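You operate a simulated robot arm through the tools that you are given. There is no shell and no other tool. Be economical: measure what you need, move in short steps, check, and stop when the job is done.

You are at the controls of a simulated two-armed robot. One attempt, no reset.

## Task
Pick up the cream tin from the top of the slat-shelf bench with one hand, pass it to the other hand and put it on the top shelf of the black shelving. Set down upright: tin.

It is judged by the outcome, as a careful person would: the job done as asked, and still so three seconds after it is handed in. It fails if anything else is knocked over, pushed out of place, dropped, spilled or broken.

## Robot
Two 7-joint arms with two-finger parallel grippers on one trunk, on a base that drives. Base frame: it is fixed to the floor where the robot stands at the start and does not move with it; the origin is under the middle of the robot, x ahead of it, y to its left, z up; the surface under the hand at the start is at about z = 800. Readings come in mm, degrees, newtons and seconds.
The left shoulder is at the start at [60, 143, 901], the right one opposite. With the tool pointing down near the work surface each hand reaches from about 320 to 740 mm from the robot's upright axis, wherever it stands, measured 20 degrees to its own side. Places, roughly: top shelf of the black shelving [900, -2900, 1500]. Payload 1.57 kg a hand.
The TCP of each hand is the grasp point between the finger pads, 30 mm short of the fingertips. In the tool frame z runs along the fingers and y along their closing line. Largest opening 110 mm; finger width 24, thickness 12; the body of the gripper, 48 by 112 mm, starts 78 mm behind the TCP.
Orientation is told as [roll, pitch, yaw] about the base's x, y, z axes, in that order, counted from this pose: with the fingers straight down and closing along the base's y, the tool's x points along the base's -x, its y along +y and its z along -z.

## Interface
- The arms move only by the tool play_rows. It takes "left_commands", "right_commands" or both (then of equal length, played together; a hand with none holds still); each is a list of rows, each a list of 3 entries, a list of its own where there are three numbers: the shift along the base's x, y, z in mm, then the turn, a rotation vector about the base's x, y, z in degrees, then the closure, from 0 (fully open) to 1 (shut). In form: [[[x, y, z], [rx, ry, rz], claw], ...]. A call has 1 to 8 rows; each row shifts and turns the commanded pose from where the row before left it. Each row takes 0.2 s and may step no farther than 50 mm and 8.6 degrees from the row before; otherwise, or with a gripper value out of range, the whole call is refused. Where a pose cannot be reached the arm comes as near as it can. A force on the tool above 40 N (or 10 N above the force at the start of the call, whichever is more), or a blocked arm, ends the call early, and 0.2 s more pass. Each finger travels about 45 mm/s and halts on what it meets, pressing with about 43 N; the grip force reading is that of the motor and also rises with nothing between the fingers. The clock runs only during rows and for 0.2 s after the last one: add rows that do not move to give the fingers time. The reply holds the time, the measured pose of the TCP, the force on the tool along the base axes, the opening and the grip force, in the units named above and with some noise, with the torque about the TCP (base axes, N m) and any sound that the robot's microphone picked up, and new pictures: "show" is both (left out), scene, wrist or none (wrist: the cameras of the hands that moved).
- Cameras (640 x 400 px; columns grow to the right, rows downward): "scene" is now at [45.1, 14.7, 1505.9]; the picture's right is [0.21, -0.98, 0.00], its down [-0.78, -0.17, -0.61] and it looks along [0.59, 0.13, -0.79] (base axes); focal length 279 px, centre (320, 200). "left" rides on the left gripper at [70, -16, -141] in its tool frame; the picture's right is [0.23, 0.97, 0.00], its down [-0.85, 0.20, -0.48] and it looks along [-0.47, 0.11, 0.88] (tool axes); focal length 222 px, centre (320, 200). "right" rides on the right gripper at [70, 16, -141] in its tool frame; the picture's right is [-0.23, 0.97, 0.00], its down [-0.86, -0.20, -0.48] and it looks along [-0.47, -0.11, 0.88] (tool axes); focal length 222 px, centre (320, 200). There is no depth. A picture from a camera that has moved, and an enlarged one, comes with that camera's place and axes in the base frame and with its lens.
- move_column(by): slides the trunk up (or, below 0, down) by that many mm; the arms and the scene camera ride with it, the base frame stays. It gives what a move gives, with no picture.
- steer(legs): drives the robot by 1 to 6 legs, each [ahead, left, turn to the left] in mm, mm and degrees, along the robot's own axes; the way and the turn of a leg run together, so that a leg with both is an arc; at most 1500 mm and 180 degrees a leg. The arms and the cameras ride along, it lands a little off, and it stops where it bumps. It gives what a move gives, and a new picture of the scene camera.
- pan_tilt(pan, tilt): turns the head with the scene camera to pan (to the left, within 86 degrees either way) and tilt (down, from -29 to 69), counted from straight ahead of the robot. It gives what a move gives, and a new picture of the scene camera.
- inspect(camera, box): a new picture of the part [left, top, right, bottom] of that camera's present view, enlarged. No time passes.
- job_done(): hands the job in; it is judged then, once.

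Work in short steps. Places have to be worked out from the pictures, the camera data and where the tool is seen: move nearer, look again, correct. Check each grasp and each placing, and mend what went wrong. You have 120 turns and 260 pictures in all, those below and enlarged ones among them. Open the grippers and draw the arms clear of the work before you hand the job in, unless the task says otherwise; then end with one line.

The tools are called as name(argument=value, ...) on one line, values as JSON. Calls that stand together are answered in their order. play_rows: Moves the arms, as the interface text tells. Its arguments: {"type":"object","properties":{"left_commands":{"type":"array"},"right_commands":{"type":"array"},"show":{"type":"string","enum":["both","scene","wrist","none"]}},"required":[]} The other tools are called the same way: move_column (by) slides the trunk up or down; steer (legs) drives the base; pan_tilt (pan, tilt) turns the head that bears the scene camera; inspect (camera, box) takes an enlarged picture of a part of a camera's view; job_done () hands the job in.

At the start:

```text
time: 0.0
left_eef_pos: [507.7, 343.7, 1016.8]
left_orientation: [0.0, 0.2, 0.0]
left_contact_force: [-0.4, 0.6, -0.5]
left_torque: [-0.01, -0.01, -0.01]
left_finger_gap: 110.1
left_grip_force: 0.2
right_eef_pos: [518.6, -117.1, 1045.8]
right_orientation: [0.1, 0.0, 0.0]
right_contact_force: [0.2, 0.3, 0.5]
right_torque: [-0.03, -0.01, -0.03]
right_finger_gap: 110.1
right_grip_force: 0.2
trunk travel left (down, up): [-500.0, 90.0]
robot x, y, heading: [1.3, -0.0, 0.1]
head pan, tilt: [12.2, 52.5]
```

scene: 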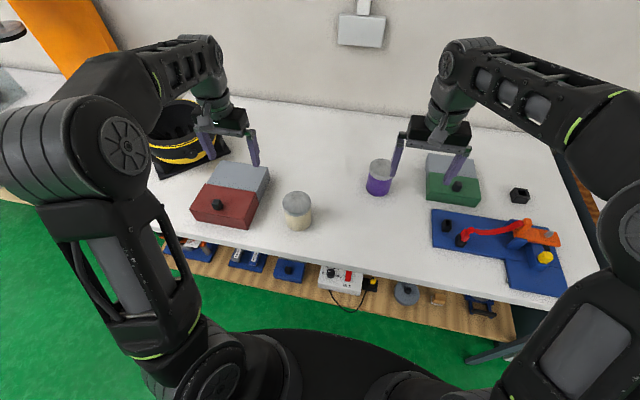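
right: 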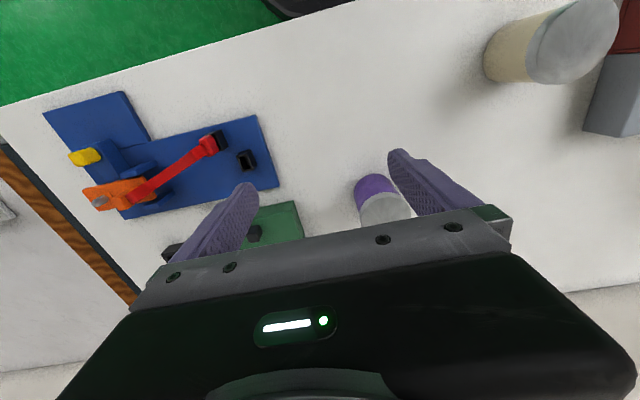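
left: 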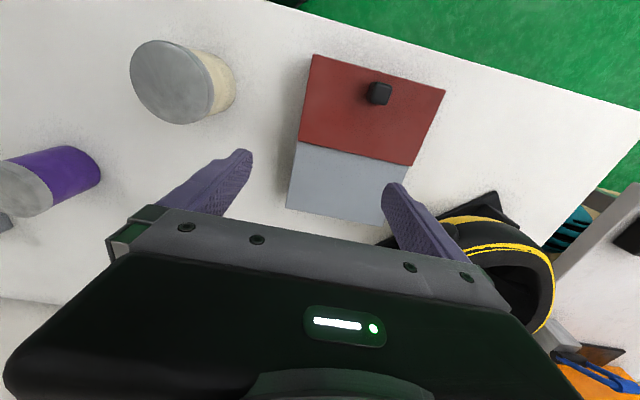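

The cream tin (grey lid) stands near the bench's front edge, roughly at [485, 180]. I'll enlarge the pictures to measure it.

inspect(camera="scene", box=[240, 150, 400, 250])

inspect(camera="left", box=[80, 0, 320, 150])

```text
4.00 times, centred on (320, 200) of scene
camera zoom: at [45.1, 14.7, 1505.9], right [0.21, -0.98, 0.0], down [-0.78, -0.17, -0.61], along [0.59, 0.13, -0.79], focal length 1116 px, centre (320, 200)
```

zoom: 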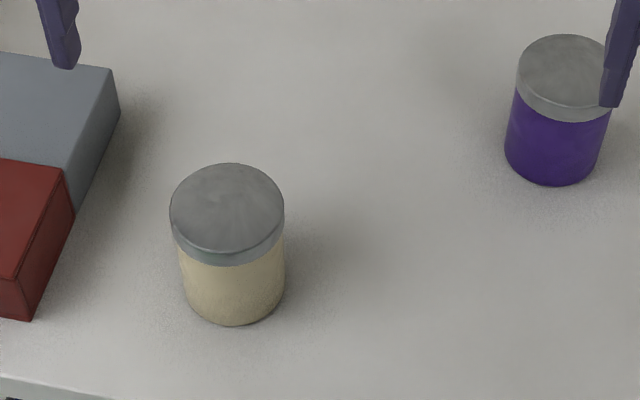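

```text
2.67 times, centred on (200, 75) of left
camera zoom: at [437.7, 327.0, 1158.4], right [-0.23, 0.97, 0.0], down [0.85, 0.2, 0.48], along [0.47, 0.11, -0.88], focal length 592 px, centre (640, 533)
```

zoom: 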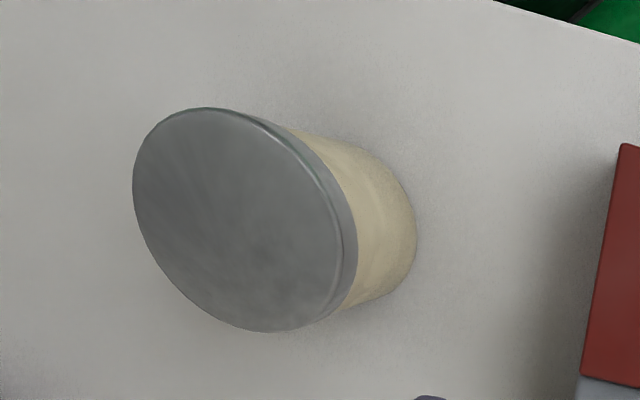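

Triangulating the lid from both views puts the tin axis at about [479, 176], top z≈897, diameter ≈78. I'll bring the left hand above it, yawed -45° so the right hand can later grip across the other diagonal.

play_rows(left_commands=[[[-5, -28, 0], [0, 0, -7.5], 0], [[-5, -28, 0], [0, 0, -7.5], 0], [[-5, -28, 0], [0, 0, -7.5], 0], [[-5, -28, 0], [0, 0, -7.5], 0], [[-5, -28, 0], [0, 0, -7.5], 0], [[-4, -28, 0], [0, 0, -7.5], 0]])

```text
time: 1.4
left_eef_pos: [477.7, 174.4, 1016.9]
left_orientation: [0.0, 0.0, -45.1]
left_contact_force: [-0.6, -0.6, -1.2]
left_torque: [0.01, -0.02, -0.01]
left_finger_gap: 110.2
left_grip_force: 0.2
right_eef_pos: [519.2, -118.2, 1047.3]
right_orientation: [0.0, -0.1, 0.0]
right_contact_force: [0.0, 0.0, -0.3]
right_torque: [-0.01, 0.03, 0.0]
right_finger_gap: 109.9
right_grip_force: 0.1
trunk travel left (down, up): [-500.0, 90.0]
robot x, y, heading: [-1.1, 1.3, 0.1]
head pan, tilt: [12.2, 52.5]
camera scene: at [45.1, 14.3, 1505.9], right [0.21, -0.98, 0.0], down [-0.78, -0.17, -0.61], along [0.59, 0.13, -0.79], focal length 279 px, centre (320, 200)
camera left: at [417.0, 213.0, 1158.2], right [0.53, 0.85, 0.0], down [0.74, -0.47, 0.48], along [0.41, -0.25, -0.88], focal length 222 px, centre (320, 200)
```

scene: 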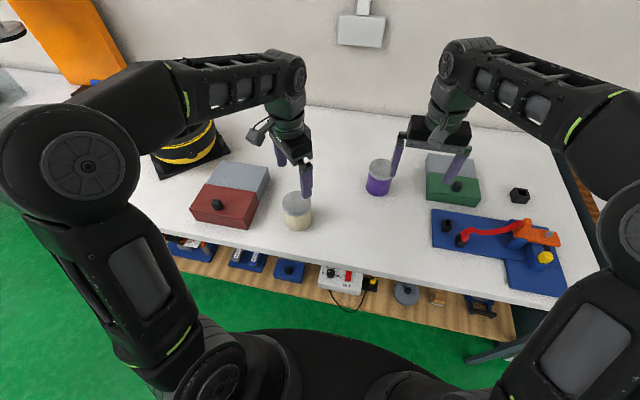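
left: 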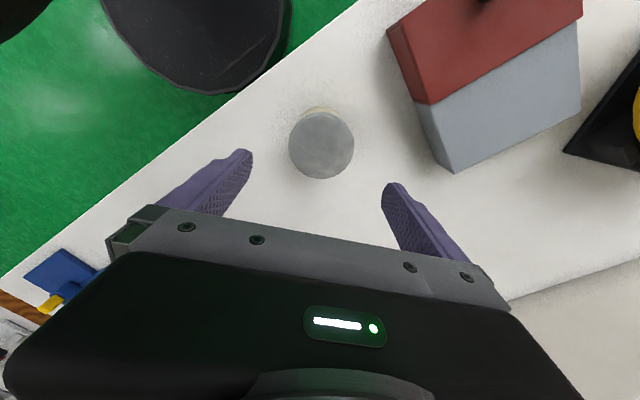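

The tin is centred in the left camera, at about [475, 180]. I'll descend to just above the lid and check again.

play_rows(left_commands=[[[-1, 4, -35], [0, 0, 0], 0], [[0, 0, -30], [0, 0, 0], 0]], show="wrist")

```text
time: 2.0
left_eef_pos: [477.9, 181.2, 950.4]
left_orientation: [0.0, 0.0, -44.9]
left_contact_force: [0.4, 1.2, 0.3]
left_torque: [-0.02, -0.02, 0.03]
left_finger_gap: 110.0
left_grip_force: 0.0
right_eef_pos: [519.7, -117.0, 1047.3]
right_orientation: [0.0, 0.0, -0.1]
right_contact_force: [0.2, 1.1, 0.2]
right_torque: [0.01, 0.0, 0.03]
right_finger_gap: 110.1
right_grip_force: 0.1
trunk travel left (down, up): [-500.0, 90.0]
robot x, y, heading: [-0.5, -2.5, -0.1]
head pan, tilt: [12.2, 52.5]
camera left: at [416.3, 217.4, 1092.7], right [0.53, 0.85, 0.0], down [0.75, -0.46, 0.48], along [0.41, -0.25, -0.88], focal length 222 px, centre (320, 200)
```

left: 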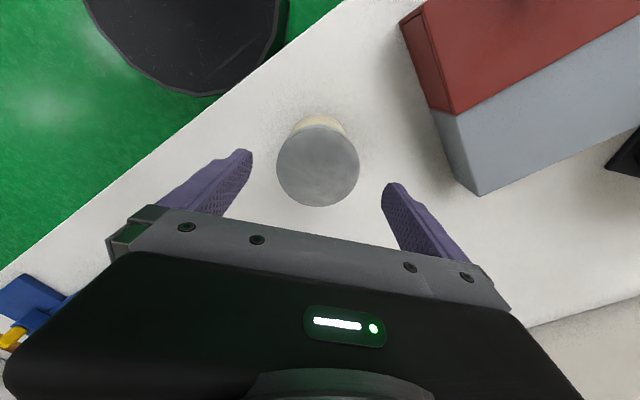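

TCP is within 3 mm of the tin axis. I'll correct, descend to z≈855, and close.

play_rows(left_commands=[[[-2, -2, -30], [0, 0, 0], 0], [[0, 0, -35], [0, 0, 0], 0], [[0, 0, -30], [0, 0, 0], 0], [[0, 0, 0], [0, 0, 0], 0.6], [[0, 0, 0], [0, 0, 0], 0.6], [[0, 0, 0], [0, 0, 0], 0.8], [[0, 0, 0], [0, 0, 0], 0.8]])

```text
time: 3.6
left_eef_pos: [475.0, 178.3, 855.9]
left_orientation: [-0.1, -0.1, -45.0]
left_contact_force: [0.9, -0.4, -0.2]
left_torque: [0.01, -0.03, 0.02]
left_finger_gap: 77.2
left_grip_force: 29.4
right_eef_pos: [518.1, -117.4, 1046.2]
right_orientation: [0.2, 0.0, 0.0]
right_contact_force: [0.0, 0.1, 0.3]
right_torque: [0.02, 0.0, 0.0]
right_finger_gap: 110.0
right_grip_force: 0.0
trunk travel left (down, up): [-500.0, 90.0]
robot x, y, heading: [3.9, -0.3, 0.3]
head pan, tilt: [12.2, 52.5]
camera scene: at [45.2, 14.8, 1505.8], right [0.21, -0.98, 0.0], down [-0.78, -0.17, -0.61], along [0.59, 0.13, -0.79], focal length 279 px, centre (320, 200)
camera left: at [414.2, 215.7, 997.4], right [0.53, 0.85, 0.0], down [0.75, -0.46, 0.48], along [0.41, -0.25, -0.88], focal length 222 px, centre (320, 200)
```

scene: 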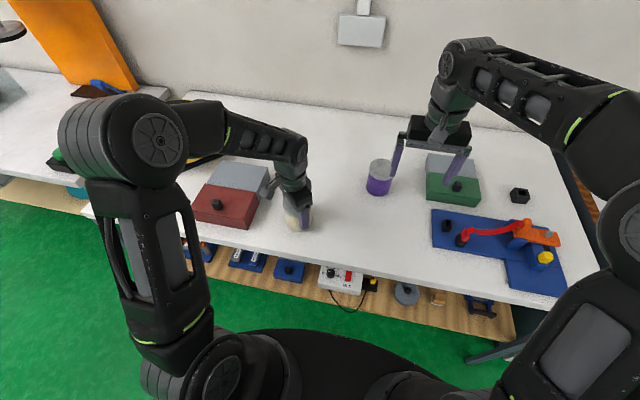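
left: 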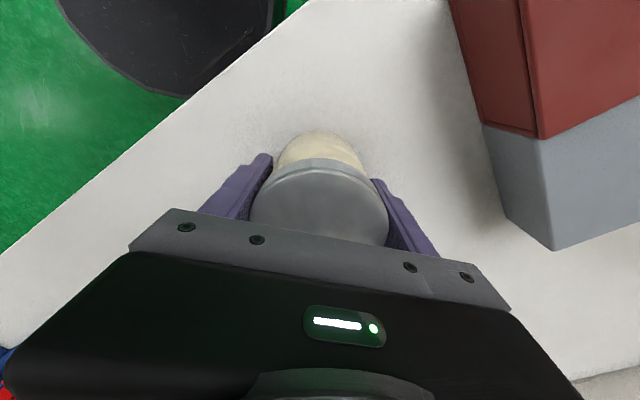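

Gripped at 77 mm. I'll close harder and lift.

play_rows(left_commands=[[[0, 0, 0], [0, 0, 0], 1], [[0, 0, 25], [0, 0, 0], 1], [[0, 0, 40], [0, 0, 0], 1], [[0, 0, 45], [0, 0, 0], 1], [[0, 0, 45], [0, 0, 0], 1], [[0, 0, 45], [0, 0, 0], 1], [[0, 0, 40], [0, 0, 0], 1]])

```text
time: 5.2
left_eef_pos: [476.4, 176.4, 1075.8]
left_orientation: [0.0, 0.0, -45.0]
left_contact_force: [-0.4, -0.1, -2.8]
left_torque: [-0.01, 0.03, -0.04]
left_finger_gap: 74.7
left_grip_force: 43.0
left hand out of reach, approached as far as the arm can: row 7
right_eef_pos: [519.2, -116.3, 1046.3]
right_orientation: [-0.1, 0.0, 0.1]
right_contact_force: [-0.1, 0.3, -0.7]
right_torque: [0.0, -0.01, -0.01]
right_finger_gap: 109.7
right_grip_force: 0.0
trunk travel left (down, up): [-500.0, 90.0]
robot x, y, heading: [-1.9, 1.0, 0.1]
head pan, tilt: [12.2, 52.5]
camera scene: at [45.5, 14.7, 1505.8], right [0.21, -0.98, 0.0], down [-0.78, -0.17, -0.61], along [0.59, 0.13, -0.79], focal length 279 px, centre (320, 200)
camera left: at [414.8, 214.2, 1218.3], right [0.53, 0.85, 0.0], down [0.75, -0.46, 0.48], along [0.41, -0.25, -0.88], focal length 222 px, centre (320, 200)
```

scene: 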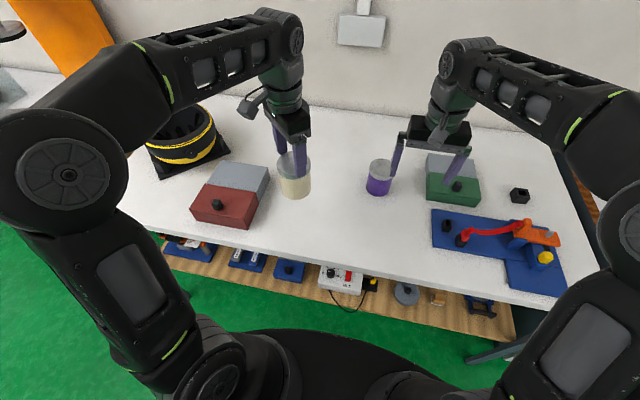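
left: 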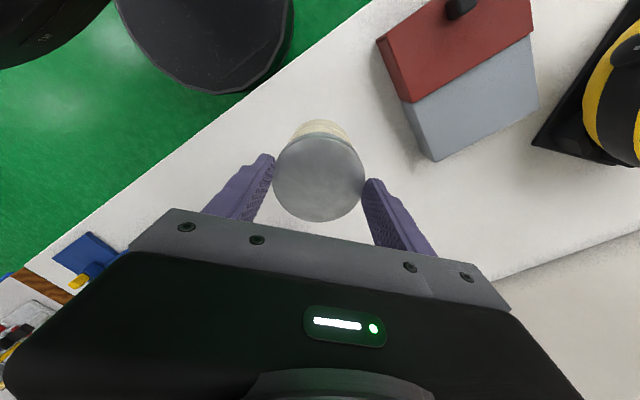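

The tin looks lower in the grip than before; let me look closely.

inspect(camera="left", box=[200, 100, 440, 250])

inspect(camera="scene", box=[220, 80, 380, 220])

```text
2.67 times, centred on (320, 175) of left
camera zoom: at [414.8, 214.2, 1218.3], right [0.53, 0.85, 0.0], down [0.75, -0.46, 0.48], along [0.41, -0.25, -0.88], focal length 592 px, centre (320, 267)
```

zoom: 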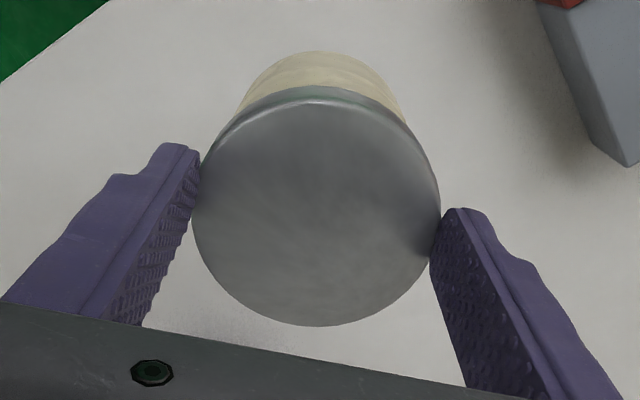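

```text
2.86 times, centred on (300, 150) of scene
camera zoom: at [45.5, 14.7, 1505.8], right [0.21, -0.98, 0.0], down [-0.78, -0.17, -0.61], along [0.59, 0.13, -0.79], focal length 798 px, centre (377, 343)
```

zoom: 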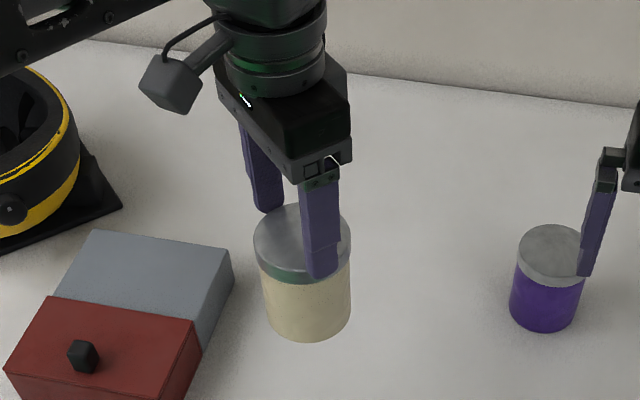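

The tin has slipped down and hangs by its lid between the fingertips, with its bottom around z≈955. I'll lower it gently back to the bench and take a deeper, firmer grip.

play_rows(left_commands=[[[0, 0, -8], [0, 0, 0], 1], [[0, 0, -15], [0, 0, 0], 1], [[0, 0, -18], [0, 0, 0], 1], [[0, 0, -18], [0, 0, 0], 1], [[0, 0, -18], [0, 0, 0], 1], [[0, 0, -18], [0, 0, 0], 1], [[0, 0, -15], [0, 0, 0], 1], [[0, 0, -8], [0, 0, 0], 1]])

```text
time: 7.0
left_eef_pos: [476.2, 177.0, 958.5]
left_orientation: [0.0, 0.0, -44.9]
left_contact_force: [0.3, 0.2, -1.2]
left_torque: [0.01, 0.01, 0.0]
left_finger_gap: 74.6
left_grip_force: 42.7
right_eef_pos: [519.8, -117.7, 1045.8]
right_orientation: [0.0, 0.1, 0.0]
right_contact_force: [0.7, 0.7, 0.6]
right_torque: [0.0, -0.01, 0.01]
right_finger_gap: 110.1
right_grip_force: 0.1
trunk travel left (down, up): [-500.0, 90.0]
robot x, y, heading: [3.4, 0.3, -0.0]
head pan, tilt: [12.2, 52.5]
camera scene: at [45.3, 14.8, 1505.9], right [0.21, -0.98, 0.0], down [-0.78, -0.17, -0.61], along [0.59, 0.13, -0.79], focal length 279 px, centre (320, 200)
camera left: at [414.6, 215.1, 1100.2], right [0.53, 0.85, 0.0], down [0.75, -0.46, 0.48], along [0.41, -0.25, -0.88], focal length 222 px, centre (320, 200)
```

scene: 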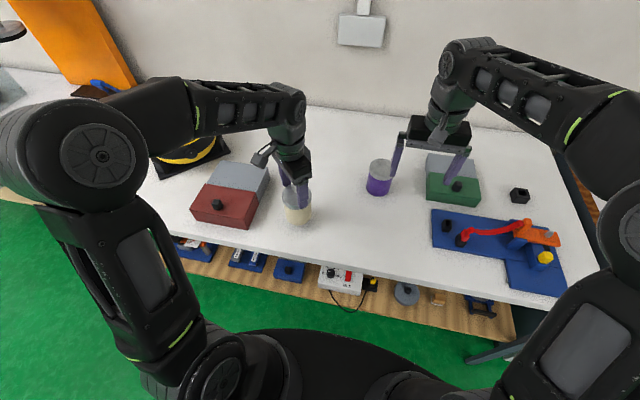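
left: 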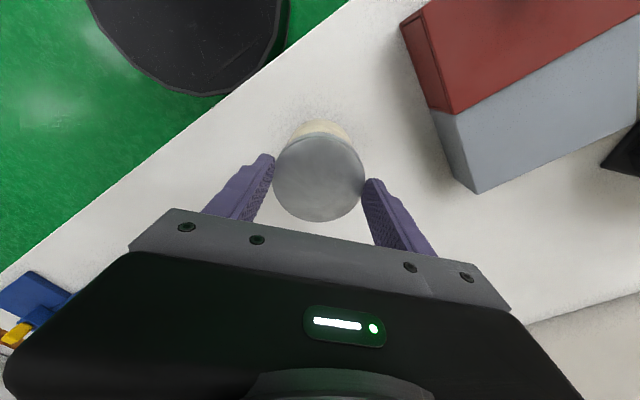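

The hold is steady now; I'll lower the last bit in small steps until the bottom touches.

play_rows(left_commands=[[[0, 0, -8], [0, 0, 0], 1], [[0, 0, -8], [0, 0, 0], 1], [[0, 0, -6], [0, 0, 0], 1], [[0, 0, -5], [0, 0, 0], 1], [[0, 0, 0], [0, 0, 0], 1]], show="wrist")

```text
time: 8.2
left_eef_pos: [475.2, 177.9, 931.1]
left_orientation: [0.1, -0.1, -45.0]
left_contact_force: [-1.4, 0.1, -2.7]
left_torque: [0.0, 0.01, 0.0]
left_finger_gap: 74.7
left_grip_force: 42.8
right_eef_pos: [518.9, -117.8, 1045.6]
right_orientation: [-0.1, 0.0, -0.1]
right_contact_force: [0.0, 0.1, 0.0]
right_torque: [-0.03, -0.01, -0.02]
right_finger_gap: 109.9
right_grip_force: 0.0
trunk travel left (down, up): [-500.0, 90.0]
robot x, y, heading: [0.0, 1.1, 0.2]
head pan, tilt: [12.2, 52.5]
camera left: at [414.3, 215.8, 1073.8], right [0.53, 0.85, 0.0], down [0.75, -0.46, 0.48], along [0.41, -0.25, -0.88], focal length 222 px, centre (320, 200)
```

left: 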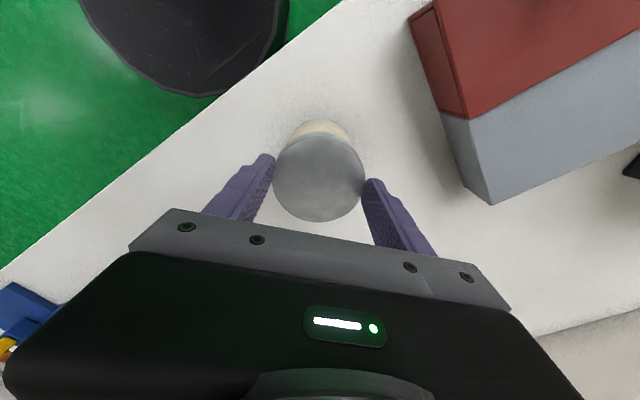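

Still airborne with no contact; continuing down slowly.

play_rows(left_commands=[[[0, 0, -4], [0, 0, 0], 1], [[0, 0, -4], [0, 0, 0], 1], [[0, 0, -4], [0, 0, 0], 1], [[0, 0, 0], [0, 0, 0], 1]], show="wrist")

```text
time: 9.3
left_eef_pos: [476.9, 178.0, 924.4]
left_orientation: [0.5, -0.6, -44.9]
left_contact_force: [-4.1, 1.5, 19.9]
left_torque: [-0.21, 0.74, -0.08]
left_finger_gap: 74.7
left_grip_force: 42.7
right_eef_pos: [519.5, -118.0, 1046.7]
right_orientation: [0.0, -0.1, 0.0]
right_contact_force: [-0.3, -0.3, 1.1]
right_torque: [0.01, 0.02, -0.02]
right_finger_gap: 110.2
right_grip_force: 0.1
trunk travel left (down, up): [-500.0, 90.0]
robot x, y, heading: [-2.9, -1.6, -0.2]
head pan, tilt: [12.2, 52.5]
stopped in row 4 (left hand): the force on the tool passed its limit at 41 N (the readings are from after the stop); the commanded pose is now the measured one
camera left: at [414.4, 215.8, 1065.6], right [0.53, 0.85, 0.01], down [0.74, -0.46, 0.49], along [0.42, -0.25, -0.87], focal length 222 px, centre (320, 200)
```

left: 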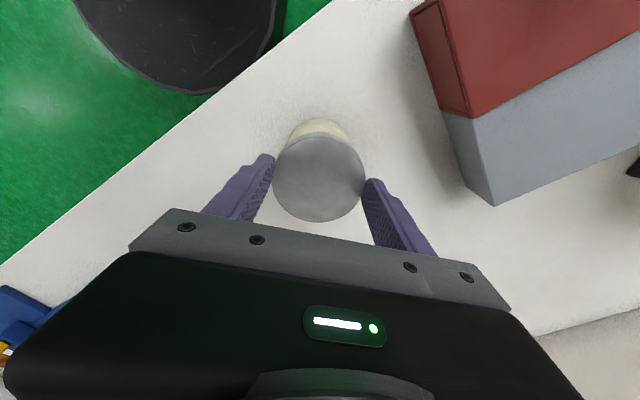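

The tin is back on the bench. I'll release, descend to grip deeper, close with extra waiting rows, then check before lifting.

play_rows(left_commands=[[[0, 0, 1], [0.3, -0.3, 0], 0.2], [[0, 0, 0], [0, 0, 0], 0.1], [[0, 0, 0], [0, 0, 0], 0.05], [[-1, 0, 0], [0, 0, 0], 0.05], [[0, 0, 0], [0, 0, 0], 0.05]], show="wrist")

```text
time: 10.5
left_eef_pos: [476.5, 178.6, 923.9]
left_orientation: [0.7, -0.4, -44.9]
left_contact_force: [0.1, 0.1, -0.1]
left_torque: [-0.01, 0.0, 0.03]
left_finger_gap: 104.5
left_grip_force: 0.0
right_eef_pos: [519.9, -115.7, 1046.2]
right_orientation: [0.0, 0.0, 0.0]
right_contact_force: [0.7, 0.2, 0.4]
right_torque: [0.0, 0.02, -0.03]
right_finger_gap: 110.3
right_grip_force: 0.1
trunk travel left (down, up): [-500.0, 90.0]
robot x, y, heading: [-2.2, -7.7, 0.2]
head pan, tilt: [12.2, 52.5]
camera left: at [413.4, 215.3, 1064.7], right [0.53, 0.85, 0.01], down [0.74, -0.47, 0.49], along [0.42, -0.25, -0.87], focal length 222 px, centre (320, 200)
```

left: 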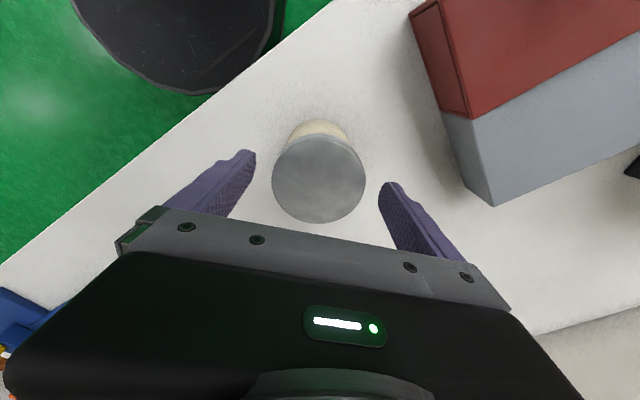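

The tin stands upright and released. Descending 69 mm and closing fully with waits.

play_rows(left_commands=[[[0, 0, -25], [-0.6, 0.4, 0], 0.05], [[0, 0, -25], [0, 0, 0], 0.05], [[0, 0, -19], [0, 0, 0], 0.05], [[0, 0, 0], [0, 0, 0], 1], [[0, 0, 0], [0, 0, 0], 1], [[0, 0, 0], [0, 0, 0], 1], [[0, 0, 0], [0, 0, 0], 1], [[0, 0, 0], [0, 0, 0], 1]], show="wrist")

play_rows(left_commands=[[[0, 0, 0], [0, 0, 0], 1], [[0, 0, 0], [0, 0, 0], 1], [[0, 0, 8], [0, 0, 0], 1], [[0, 0, 10], [0, 0, 0], 1]], show="wrist")

```text
time: 12.3
left_eef_pos: [476.7, 178.5, 854.8]
left_orientation: [0.1, -0.6, -44.9]
left_contact_force: [-1.8, 0.5, -0.1]
left_torque: [0.01, -0.05, 0.0]
left_finger_gap: 77.2
left_grip_force: 42.7
right_eef_pos: [519.0, -116.5, 1047.2]
right_orientation: [0.0, 0.0, 0.0]
right_contact_force: [-0.1, -0.2, -0.1]
right_torque: [0.0, 0.02, -0.02]
right_finger_gap: 109.8
right_grip_force: 0.1
trunk travel left (down, up): [-500.0, 90.0]
robot x, y, heading: [-3.9, -1.3, 0.1]
head pan, tilt: [12.2, 52.5]
camera left: at [414.6, 217.3, 996.0], right [0.53, 0.85, 0.0], down [0.74, -0.46, 0.49], along [0.41, -0.26, -0.87], focal length 222 px, centre (320, 200)
```

left: 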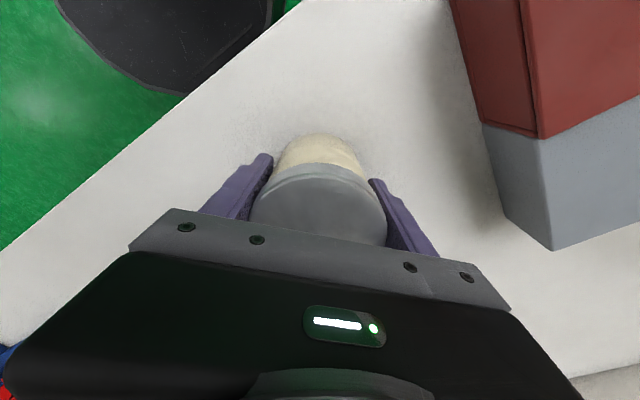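

```text
time: 13.3
left_eef_pos: [475.6, 177.9, 873.2]
left_orientation: [0.1, -0.6, -44.9]
left_contact_force: [0.1, 0.2, -2.9]
left_torque: [0.02, 0.02, 0.0]
left_finger_gap: 76.9
left_grip_force: 42.6
right_eef_pos: [519.0, -116.8, 1046.2]
right_orientation: [0.0, 0.0, 0.0]
right_contact_force: [-0.1, -0.7, 1.0]
right_torque: [0.03, 0.0, -0.01]
right_finger_gap: 109.9
right_grip_force: 0.2
trunk travel left (down, up): [-500.0, 90.0]
robot x, y, heading: [1.9, -0.9, 0.3]
head pan, tilt: [12.2, 52.5]
camera left: at [414.6, 217.5, 1013.8], right [0.53, 0.85, 0.0], down [0.74, -0.46, 0.49], along [0.41, -0.26, -0.87], focal length 222 px, centre (320, 200)
```

left: 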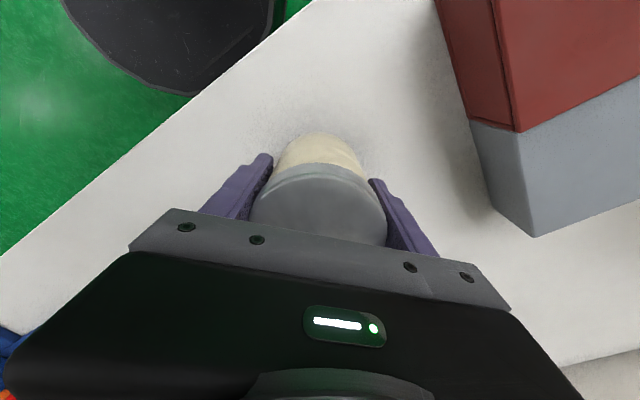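

The tin is following the hand this time. Lifting on gently.

play_rows(left_commands=[[[0, 0, 15], [0, 0, 0], 1], [[0, 0, 20], [0, 0, 0], 1], [[0, 0, 25], [0, 0, 0], 1], [[0, 0, 25], [0, 0, 0], 1], [[0, 0, 25], [0, 0, 0], 1], [[0, 0, 25], [0, 0, 0], 1], [[0, 0, 20], [0, 0, 0], 1], [[0, 0, 10], [0, 0, 0], 1]])

```text
time: 15.1
left_eef_pos: [476.9, 177.9, 1037.0]
left_orientation: [0.0, -0.4, -45.0]
left_contact_force: [0.2, 0.1, -3.3]
left_torque: [-0.02, 0.0, 0.0]
left_finger_gap: 77.1
left_grip_force: 42.8
right_eef_pos: [519.1, -116.6, 1047.7]
right_orientation: [0.0, 0.1, 0.0]
right_contact_force: [-0.4, 0.3, 0.3]
right_torque: [0.03, 0.01, -0.01]
right_finger_gap: 110.1
right_grip_force: 0.1
trunk travel left (down, up): [-500.0, 90.0]
robot x, y, heading: [-0.2, 0.2, 0.0]
head pan, tilt: [12.2, 52.5]
camera scene: at [45.2, 14.9, 1505.9], right [0.21, -0.98, 0.0], down [-0.78, -0.17, -0.61], along [0.59, 0.13, -0.79], focal length 279 px, centre (320, 200)
camera left: at [414.4, 216.7, 1178.9], right [0.53, 0.85, 0.0], down [0.74, -0.46, 0.49], along [0.41, -0.26, -0.87], focal length 222 px, centre (320, 200)
```

scene: 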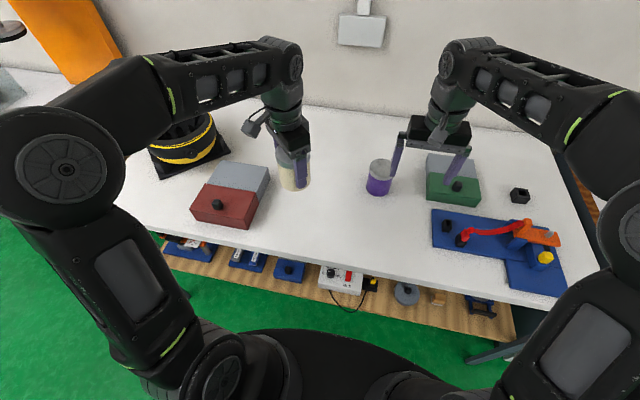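
left: 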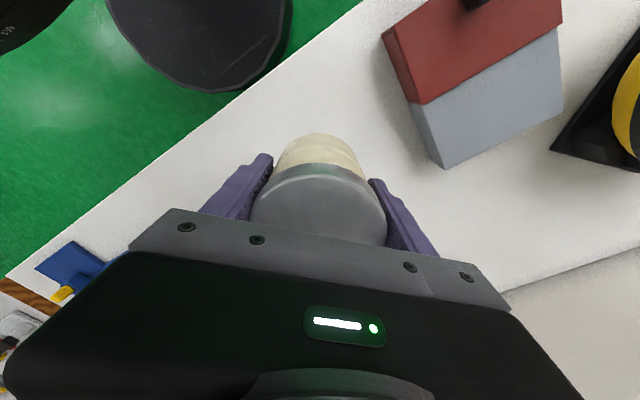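

The grip is firm now (77 mm, ~3 N load). Next I turn the right hand level, pulling it back a little while pitching it.

play_rows(right_commands=[[[-8, -12, 5], [0, -8.5, 0], 0], [[-8, -12, 5], [0, -8.5, 0], 0], [[-8, -12, 5], [0, -8.5, 0], 0], [[-8, -12, 5], [0, -8.5, 0], 0], [[-8, -12, 5], [0, -8.5, 0], 0], [[-8, -12, 5], [0, -8.5, 0], 0], [[-8, -12, 5], [0, -8.5, 0], 0], [[-8, -12, 5], [0, -8.5, 0], 0]], show="scene")

```text
time: 16.9
left_eef_pos: [476.1, 176.4, 1037.9]
left_orientation: [0.1, -0.5, -45.0]
left_contact_force: [0.0, -0.5, -3.2]
left_torque: [0.03, 0.03, 0.04]
left_finger_gap: 77.5
left_grip_force: 42.6
right_eef_pos: [488.4, -216.3, 1111.1]
right_orientation: [0.6, -67.6, -0.5]
right_contact_force: [-0.2, 0.6, 0.2]
right_torque: [0.01, 0.02, 0.06]
right_finger_gap: 109.7
right_grip_force: 0.1
right hand out of reach, approached as far as the arm can: row 7, 8
trunk travel left (down, up): [-500.0, 90.0]
robot x, y, heading: [1.6, -3.8, 0.2]
head pan, tilt: [12.2, 52.5]
camera scene: at [45.5, 13.2, 1505.9], right [0.21, -0.98, 0.0], down [-0.78, -0.17, -0.61], along [0.59, 0.13, -0.79], focal length 279 px, centre (320, 200)
```

scene: 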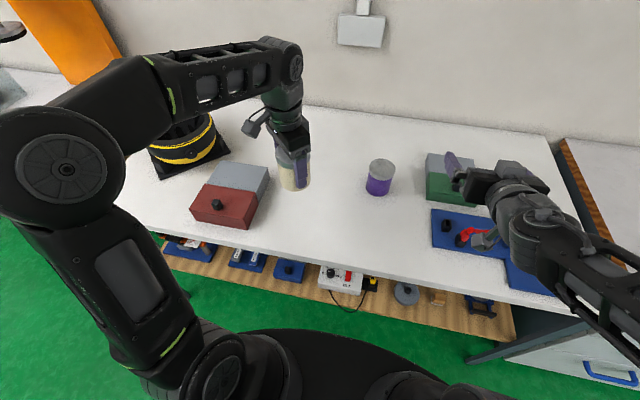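

Level pointing forward is too near the shoulder, so I swing the right hand to point forward-left instead, moving it a bit outward.

play_rows(right_commands=[[[10, 0, 0], [0, 0, 8], 0], [[10, 0, 0], [0, 0, 8], 0], [[10, 0, 0], [0, 0, 8], 0], [[5, 0, 0], [0, 0, 8], 0], [[0, 0, 0], [0, 0, 8], 0], [[0, 0, 0], [0, 0, 8], 0], [[0, 0, 0], [0, 0, 8], 0], [[0, 0, 0], [0, 0, 4], 0]], show="scene")

```text
time: 18.7
left_eef_pos: [476.6, 177.8, 1037.0]
left_orientation: [0.1, -0.5, -44.9]
left_contact_force: [0.0, 0.8, -1.5]
left_torque: [-0.01, 0.0, -0.01]
left_finger_gap: 76.9
left_grip_force: 42.8
right_eef_pos: [523.3, -215.9, 1112.9]
right_orientation: [0.0, -68.0, 60.1]
right_contact_force: [0.5, 0.4, 0.9]
right_torque: [0.03, 0.01, -0.04]
right_finger_gap: 110.2
right_grip_force: 0.2
trunk travel left (down, up): [-500.0, 90.0]
robot x, y, heading: [1.6, 1.0, -0.2]
head pan, tilt: [12.2, 52.5]
camera scene: at [45.4, 14.8, 1505.9], right [0.21, -0.98, 0.0], down [-0.78, -0.17, -0.61], along [0.59, 0.13, -0.79], focal length 279 px, centre (320, 200)
```

scene: 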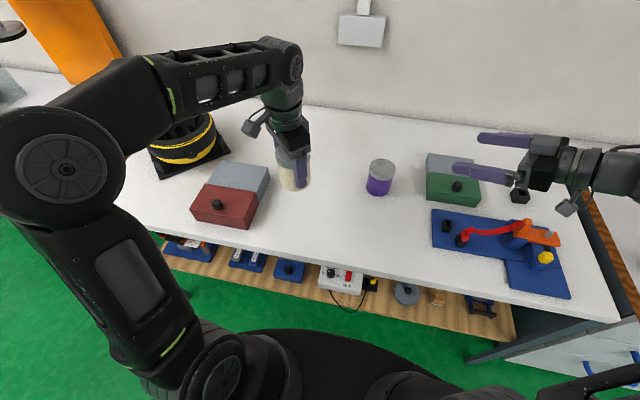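

That works. Before choosing the grip angle I should see the shelving, so I pan the head toward it.

pan_tilt(pan=-72, tilt=5)

```text
time: 20.2
left_eef_pos: [477.0, 178.1, 1037.2]
left_orientation: [0.0, -0.4, -44.8]
left_contact_force: [1.2, 0.1, -3.5]
left_torque: [0.01, 0.04, 0.01]
left_finger_gap: 77.2
left_grip_force: 43.1
right_eef_pos: [523.5, -216.6, 1112.6]
right_orientation: [0.1, -68.0, 59.9]
right_contact_force: [0.3, 0.8, -0.9]
right_torque: [0.01, -0.01, -0.01]
right_finger_gap: 109.9
right_grip_force: 0.1
trunk travel left (down, up): [-500.0, 90.0]
robot x, y, heading: [-1.4, -0.4, 0.1]
head pan, tilt: [-72.0, 5.0]
camera scene: at [0.8, -88.3, 1579.1], right [-0.95, -0.31, 0.0], down [-0.03, 0.08, -1.0], along [0.31, -0.95, -0.09], focal length 279 px, centre (320, 200)
```

scene: 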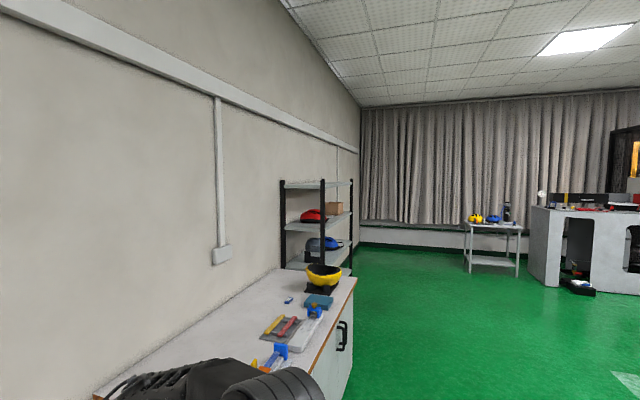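

inspect(camera="scene", box=[240, 160, 400, 280])

```text
3.33 times, centred on (320, 220) of scene
camera zoom: at [0.8, -88.3, 1579.1], right [-0.95, -0.31, 0.0], down [-0.03, 0.08, -1.0], along [0.31, -0.95, -0.09], focal length 930 px, centre (320, 133)
```

zoom: 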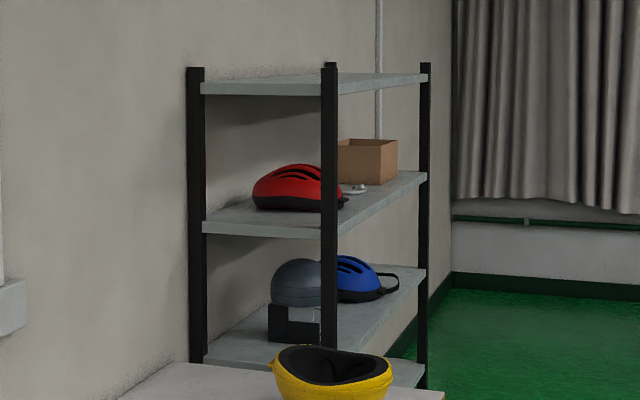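

The top shelf is bare: front edge near x≈700, spanning y≈-2315…-3490, z≈1480. I'll raise the trunk fully and test how the right hand reaches that height while still empty.

move_column(by=90)

play_rows(right_commands=[[[5, 0, 40], [0, 0, -8], 0], [[5, 0, 45], [0, 0, -8], 0], [[5, 0, 45], [0, 0, -8], 0], [[5, 0, 45], [0, 0, -8], 0], [[5, 0, 45], [0, 0, -8], 0], [[5, 0, 45], [0, 0, -8], 0], [[5, 0, 45], [0, 0, -8], 0], [[5, 0, 40], [0, 0, -4], 0]], show="scene")

```text
time: 21.5
left_eef_pos: [476.0, 179.2, 1127.4]
left_orientation: [0.0, -0.5, -45.0]
left_contact_force: [-0.1, -0.4, -3.1]
left_torque: [0.04, 0.03, 0.03]
left_finger_gap: 76.9
left_grip_force: 42.7
right_eef_pos: [524.0, -215.2, 1202.0]
right_orientation: [0.1, -67.9, 59.9]
right_contact_force: [0.0, -0.4, -0.3]
right_torque: [0.04, 0.0, -0.01]
right_finger_gap: 110.1
right_grip_force: 0.1
trunk travel left (down, up): [-590.0, 0.0]
robot x, y, heading: [-0.5, 1.7, 0.2]
head pan, tilt: [-72.0, 5.0]
```

```text
time: 23.3
left_eef_pos: [476.7, 178.7, 1126.3]
left_orientation: [0.0, -0.5, -44.9]
left_contact_force: [0.2, 0.3, -2.1]
left_torque: [0.01, 0.07, 0.02]
left_finger_gap: 76.8
left_grip_force: 43.4
right_eef_pos: [564.9, -214.7, 1552.1]
right_orientation: [0.0, -67.8, 0.1]
right_contact_force: [0.8, 0.1, -0.7]
right_torque: [0.01, 0.01, -0.02]
right_finger_gap: 110.0
right_grip_force: 0.1
trunk travel left (down, up): [-590.0, 0.0]
robot x, y, heading: [-1.8, 2.6, 0.2]
head pan, tilt: [-72.0, 5.0]
camera scene: at [2.0, -87.5, 1669.1], right [-0.95, -0.31, 0.0], down [-0.03, 0.08, -1.0], along [0.31, -0.95, -0.09], focal length 279 px, centre (320, 200)
```

scene: 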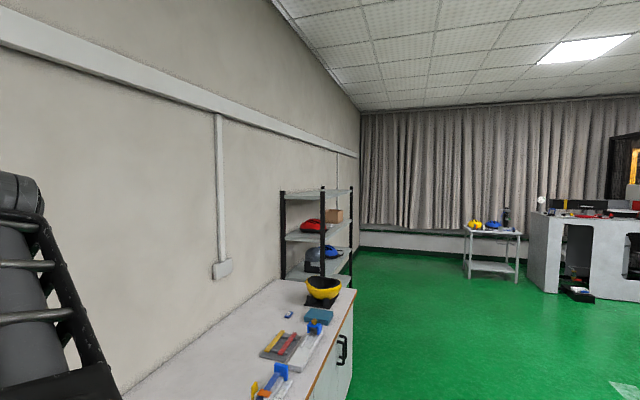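

It reaches z=1552 with the 22° down tilt. I'll test a bit more margin upward and forward.

play_rows(right_commands=[[[0, 0, 40], [0, 0, 0], 0], [[0, 0, 40], [0, 0, 0], 0], [[40, 0, 0], [0, 0, 0], 0], [[30, 0, 0], [0, 0, 0], 0]], show="none")

```text
time: 24.3
left_eef_pos: [476.7, 175.9, 1127.6]
left_orientation: [0.1, -0.4, -45.0]
left_contact_force: [0.3, -0.2, -2.6]
left_torque: [0.04, 0.01, -0.03]
left_finger_gap: 76.9
left_grip_force: 43.7
right_eef_pos: [619.9, -205.8, 1602.3]
right_orientation: [0.3, -68.2, -0.5]
right_contact_force: [0.0, -0.2, 1.1]
right_torque: [0.01, 0.0, 0.03]
right_finger_gap: 110.0
right_grip_force: 0.1
right hand out of reach, approached as far as the arm can: row 3, 4
trunk travel left (down, up): [-590.0, 0.0]
robot x, y, heading: [3.5, -1.6, 0.2]
head pan, tilt: [-72.0, 5.0]
```

Reach is ample, so I'll keep this tilt. Bringing the right hand back down with yaw 60° while the left carries the tin a bit forward and yaws to -30°.

play_rows(right_commands=[[[-10, 0, -48], [0, 0, 7.5], 0], [[-10, 0, -48], [0, 0, 7.5], 0], [[-10, 0, -48], [0, 0, 7.5], 0], [[-10, 0, -48], [0, 0, 7.5], 0], [[-10, 0, -48], [0, 0, 7.5], 0], [[-10, 0, -48], [0, 0, 7.5], 0], [[-10, 0, -48], [0, 0, 7.5], 0], [[-10, 0, -48], [0, 0, 7.5], 0]], left_commands=[[[8, -7, 0], [0, 0, 2], 1], [[8, -7, 0], [0, 0, 2], 1], [[8, -7, 0], [0, 0, 2], 1], [[8, -7, 0], [0, 0, 2], 1], [[8, -7, 0], [0, 0, 2], 1], [[8, -7, 0], [0, 0, 2], 1], [[8, -7, 0], [0, 0, 2], 1], [[8, -7, 0], [0, 0, 1], 1]], show="none")

pan_tilt(pan=5, tilt=45)

```text
time: 26.1
left_eef_pos: [543.0, 121.7, 1126.4]
left_orientation: [0.1, -0.4, -29.9]
left_contact_force: [0.7, 0.7, -1.8]
left_torque: [0.0, 0.05, 0.02]
left_finger_gap: 77.2
left_grip_force: 42.5
right_eef_pos: [540.1, -201.6, 1216.1]
right_orientation: [0.1, -68.0, 60.1]
right_contact_force: [0.0, -0.6, 0.4]
right_torque: [0.0, 0.01, 0.03]
right_finger_gap: 110.1
right_grip_force: 0.1
trunk travel left (down, up): [-590.0, 0.0]
robot x, y, heading: [-1.9, 0.2, 0.0]
head pan, tilt: [-72.0, 5.0]
```

```text
time: 27.6
left_eef_pos: [540.8, 123.7, 1128.7]
left_orientation: [0.2, -0.4, -30.0]
left_contact_force: [-0.4, 0.0, -2.7]
left_torque: [0.0, -0.05, 0.04]
left_finger_gap: 76.8
left_grip_force: 43.0
right_eef_pos: [539.1, -201.3, 1216.6]
right_orientation: [0.2, -68.0, 59.9]
right_contact_force: [-0.6, -0.1, -0.3]
right_torque: [0.01, 0.0, -0.03]
right_finger_gap: 110.0
right_grip_force: 0.0
trunk travel left (down, up): [-590.0, 0.0]
robot x, y, heading: [-2.6, -0.7, -0.1]
head pan, tilt: [5.0, 45.0]
camera scene: at [53.3, 6.0, 1606.2], right [0.09, -1.0, 0.0], down [-0.7, -0.06, -0.71], along [0.7, 0.06, -0.71], focal length 279 px, centre (320, 200)
```

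scene: 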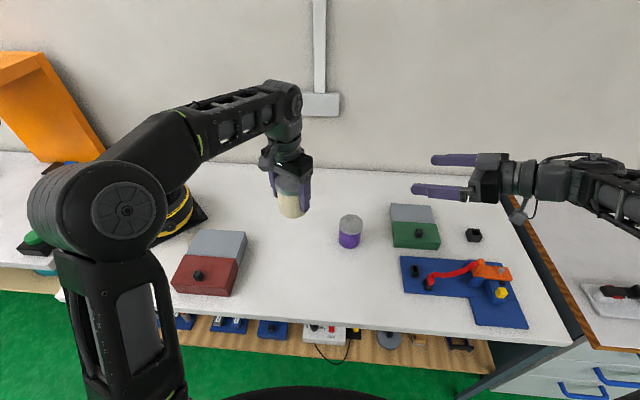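

Now bring the right hand to a pre-grasp point 130 mm behind the tin along its approach line, at tin-grip height.

play_rows(right_commands=[[[-12, 33, -14], [0, 0, 0], 0], [[-12, 33, -14], [0, 0, 0], 0], [[-12, 33, -14], [0, 0, 0], 0], [[-12, 34, -14], [0, 0, 0], 0], [[-11, 34, -14], [0, 0, 0], 0], [[-11, 34, -14], [0, 0, 0], 0]])

```text
time: 29.0
left_eef_pos: [540.2, 122.5, 1127.8]
left_orientation: [0.1, -0.3, -29.9]
left_contact_force: [-1.2, -0.7, -2.1]
left_torque: [-0.01, -0.03, 0.01]
left_finger_gap: 76.7
left_grip_force: 42.3
right_eef_pos: [470.9, -1.4, 1132.4]
right_orientation: [0.0, -67.9, 60.0]
right_contact_force: [-0.5, 0.0, -0.3]
right_torque: [-0.03, 0.0, 0.01]
right_finger_gap: 109.9
right_grip_force: 0.1
trunk travel left (down, up): [-590.0, 0.0]
robot x, y, heading: [2.2, 0.0, 0.0]
head pan, tilt: [5.0, 45.0]
camera scene: at [53.5, 6.6, 1606.1], right [0.09, -1.0, 0.0], down [-0.7, -0.06, -0.71], along [0.7, 0.06, -0.71], focal length 279 px, centre (320, 200)
camera right: at [377.3, -130.2, 1120.2], right [-0.8, 0.56, 0.21], down [0.11, -0.21, 0.97], along [0.59, 0.8, 0.1], focal length 222 px, centre (320, 200)
```

scene: 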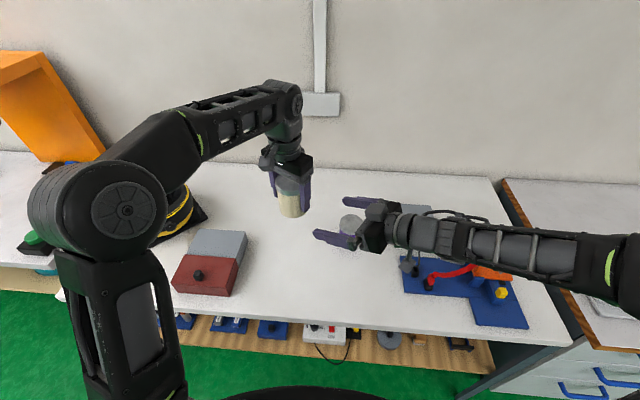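
right: 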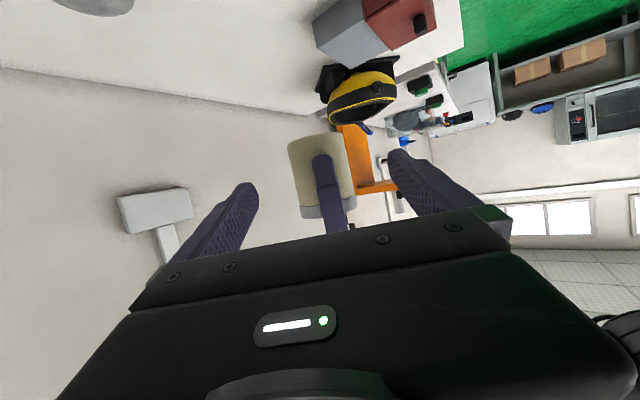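

The tin is well centred between the right fingers. Approaching 90 mm along the line, then checking.

play_rows(right_commands=[[[9, 15.6, 0], [0, 0, 0], 0], [[9, 15.6, 0], [0, 0, 0], 0], [[9, 15.6, 0], [0, 0, 0], 0], [[9, 15.6, 0], [0, 0, 0], 0], [[9, 15.6, 0], [0, 0, 0], 0]])

inspect(camera="scene", box=[240, 130, 400, 250])

```text
time: 30.2
left_eef_pos: [541.4, 122.6, 1126.8]
left_orientation: [0.1, -0.5, -29.9]
left_contact_force: [0.5, 0.8, -3.1]
left_torque: [0.03, 0.05, 0.01]
left_finger_gap: 76.9
left_grip_force: 42.5
right_eef_pos: [514.7, 76.6, 1133.7]
right_orientation: [0.2, -67.9, 60.0]
right_contact_force: [0.2, 0.6, 0.4]
right_torque: [0.01, -0.02, 0.03]
right_finger_gap: 109.9
right_grip_force: 0.1
trunk travel left (down, up): [-590.0, 0.0]
robot x, y, heading: [1.0, -1.9, -0.1]
head pan, tilt: [5.0, 45.0]
camera scene: at [53.9, 6.5, 1606.1], right [0.09, -1.0, 0.0], down [-0.7, -0.06, -0.71], along [0.7, 0.06, -0.71], focal length 279 px, centre (320, 200)
camera right: at [422.6, -51.7, 1120.4], right [-0.8, 0.56, 0.21], down [0.11, -0.21, 0.97], along [0.59, 0.8, 0.1], focal length 222 px, centre (320, 200)
```

scene: 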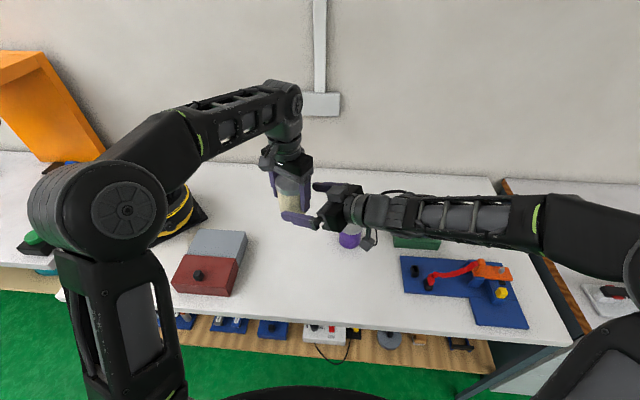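
right: 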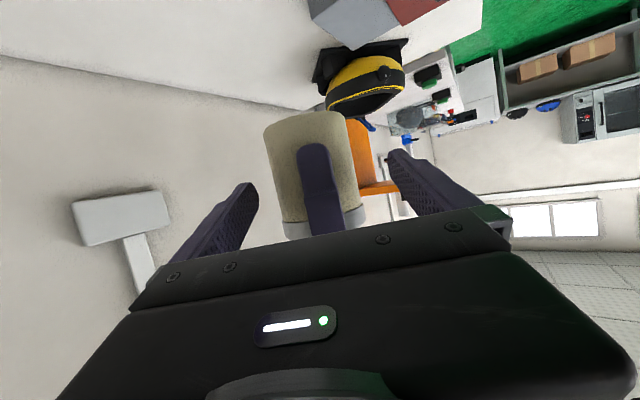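

```text
3.33 times, centred on (320, 190) of scene
camera zoom: at [53.9, 6.5, 1606.1], right [0.09, -1.0, 0.0], down [-0.7, -0.06, -0.71], along [0.7, 0.06, -0.71], focal length 930 px, centre (320, 233)
```

zoom: 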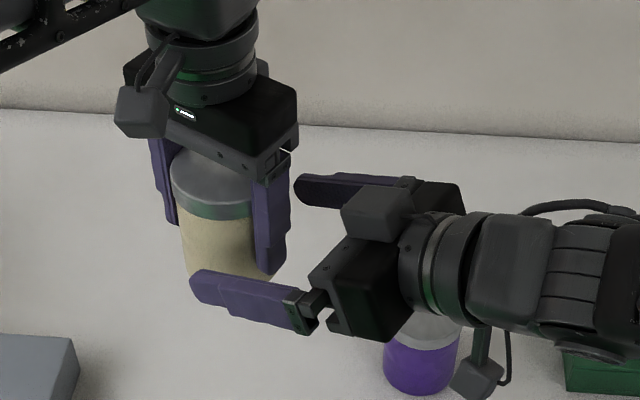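

The fingers straddle the tin with the left finger centred between. Continuing the last 40 mm slowly.

play_rows(right_commands=[[[5, 8.7, 0], [0, 0, 0], 0], [[5, 8.7, 0], [0, 0, 0], 0], [[5, 8.7, 0], [0, 0, 0], 0], [[4, 7, 0], [0, 0, 0], 0]])

inspect(camera="scene", box=[240, 130, 400, 250])

```text
time: 31.2
left_eef_pos: [540.3, 122.0, 1128.5]
left_orientation: [0.1, -0.5, -29.9]
left_contact_force: [-0.1, -0.1, -1.7]
left_torque: [-0.05, 0.01, -0.01]
left_finger_gap: 76.9
left_grip_force: 43.1
right_eef_pos: [533.4, 109.6, 1133.3]
right_orientation: [0.0, -68.1, 60.1]
right_contact_force: [0.2, 0.8, 0.1]
right_torque: [-0.04, 0.0, -0.01]
right_finger_gap: 109.8
right_grip_force: 0.1
trunk travel left (down, up): [-590.0, 0.0]
robot x, y, heading: [1.7, 0.6, 0.0]
head pan, tilt: [5.0, 45.0]
camera scene: at [53.4, 6.3, 1606.1], right [0.09, -1.0, 0.0], down [-0.7, -0.06, -0.71], along [0.7, 0.06, -0.71], focal length 279 px, centre (320, 200)
camera right: at [441.5, -19.1, 1121.1], right [-0.8, 0.56, 0.21], down [0.11, -0.21, 0.97], along [0.59, 0.8, 0.1], focal length 222 px, centre (320, 200)
```

scene: 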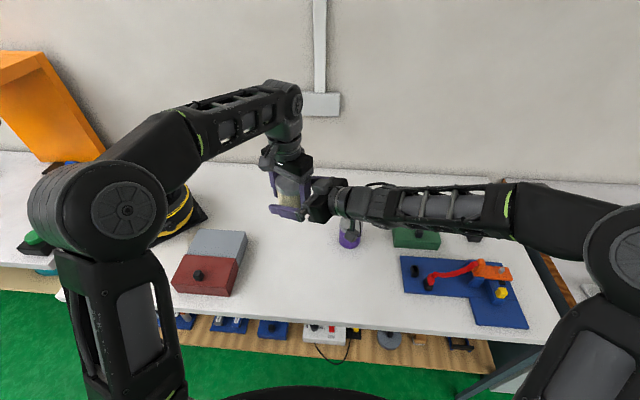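
right: 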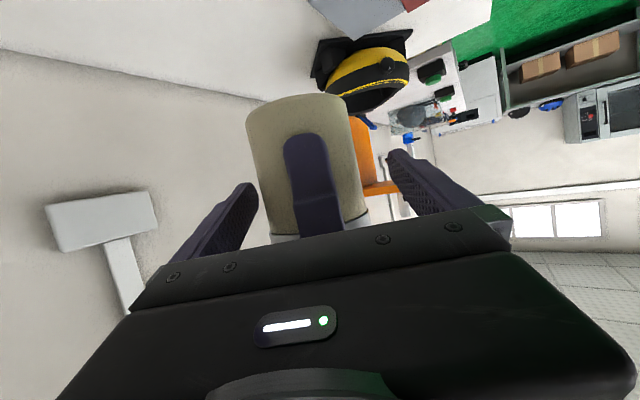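

```text
3.33 times, centred on (320, 190) of scene
camera zoom: at [53.4, 6.3, 1606.1], right [0.09, -1.0, 0.0], down [-0.7, -0.06, -0.71], along [0.7, 0.06, -0.71], focal length 930 px, centre (320, 233)
```

zoom: 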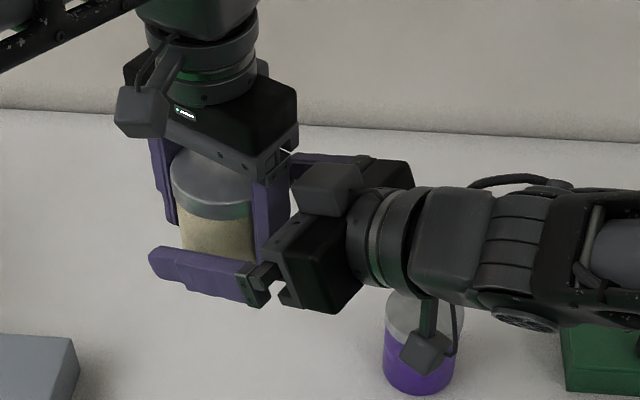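

Aligned within a couple of millimetres laterally. Closing the right gripper on the tin.

play_rows(right_commands=[[[0, 0, 0], [0, 0, 0], 0.4], [[0, 0, 0], [0, 0, 0], 0.4], [[0, 0, 0], [0, 0, 0], 0.6], [[0, 0, 0], [0, 0, 0], 1], [[0, 0, 0], [0, 0, 0], 1], [[0, 0, 0], [0, 0, 0], 1], [[0, 0, 0], [0, 0, 0], 1]], show="wrist")

```text
time: 32.8
left_eef_pos: [539.6, 122.5, 1127.4]
left_orientation: [0.0, -0.2, -29.8]
left_contact_force: [-33.5, 6.4, 0.7]
left_torque: [-0.09, -1.03, -0.24]
left_finger_gap: 77.3
left_grip_force: 43.1
right_eef_pos: [536.5, 107.0, 1134.4]
right_orientation: [0.0, -68.0, 59.6]
right_contact_force: [33.1, -6.7, 0.5]
right_torque: [0.01, 0.8, -0.29]
right_finger_gap: 74.6
right_grip_force: 42.7
trunk travel left (down, up): [-590.0, 0.0]
robot x, y, heading: [-0.4, 0.7, -0.0]
head pan, tilt: [5.0, 45.0]
camera right: at [442.9, -20.8, 1121.0], right [-0.8, 0.57, 0.21], down [0.11, -0.21, 0.97], along [0.59, 0.8, 0.1], focal length 222 px, centre (320, 200)
```

right: 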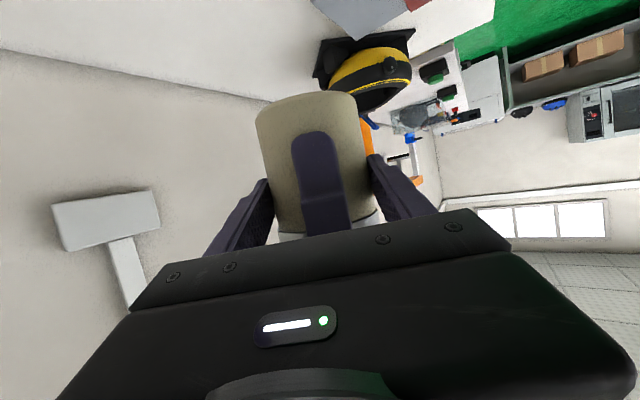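

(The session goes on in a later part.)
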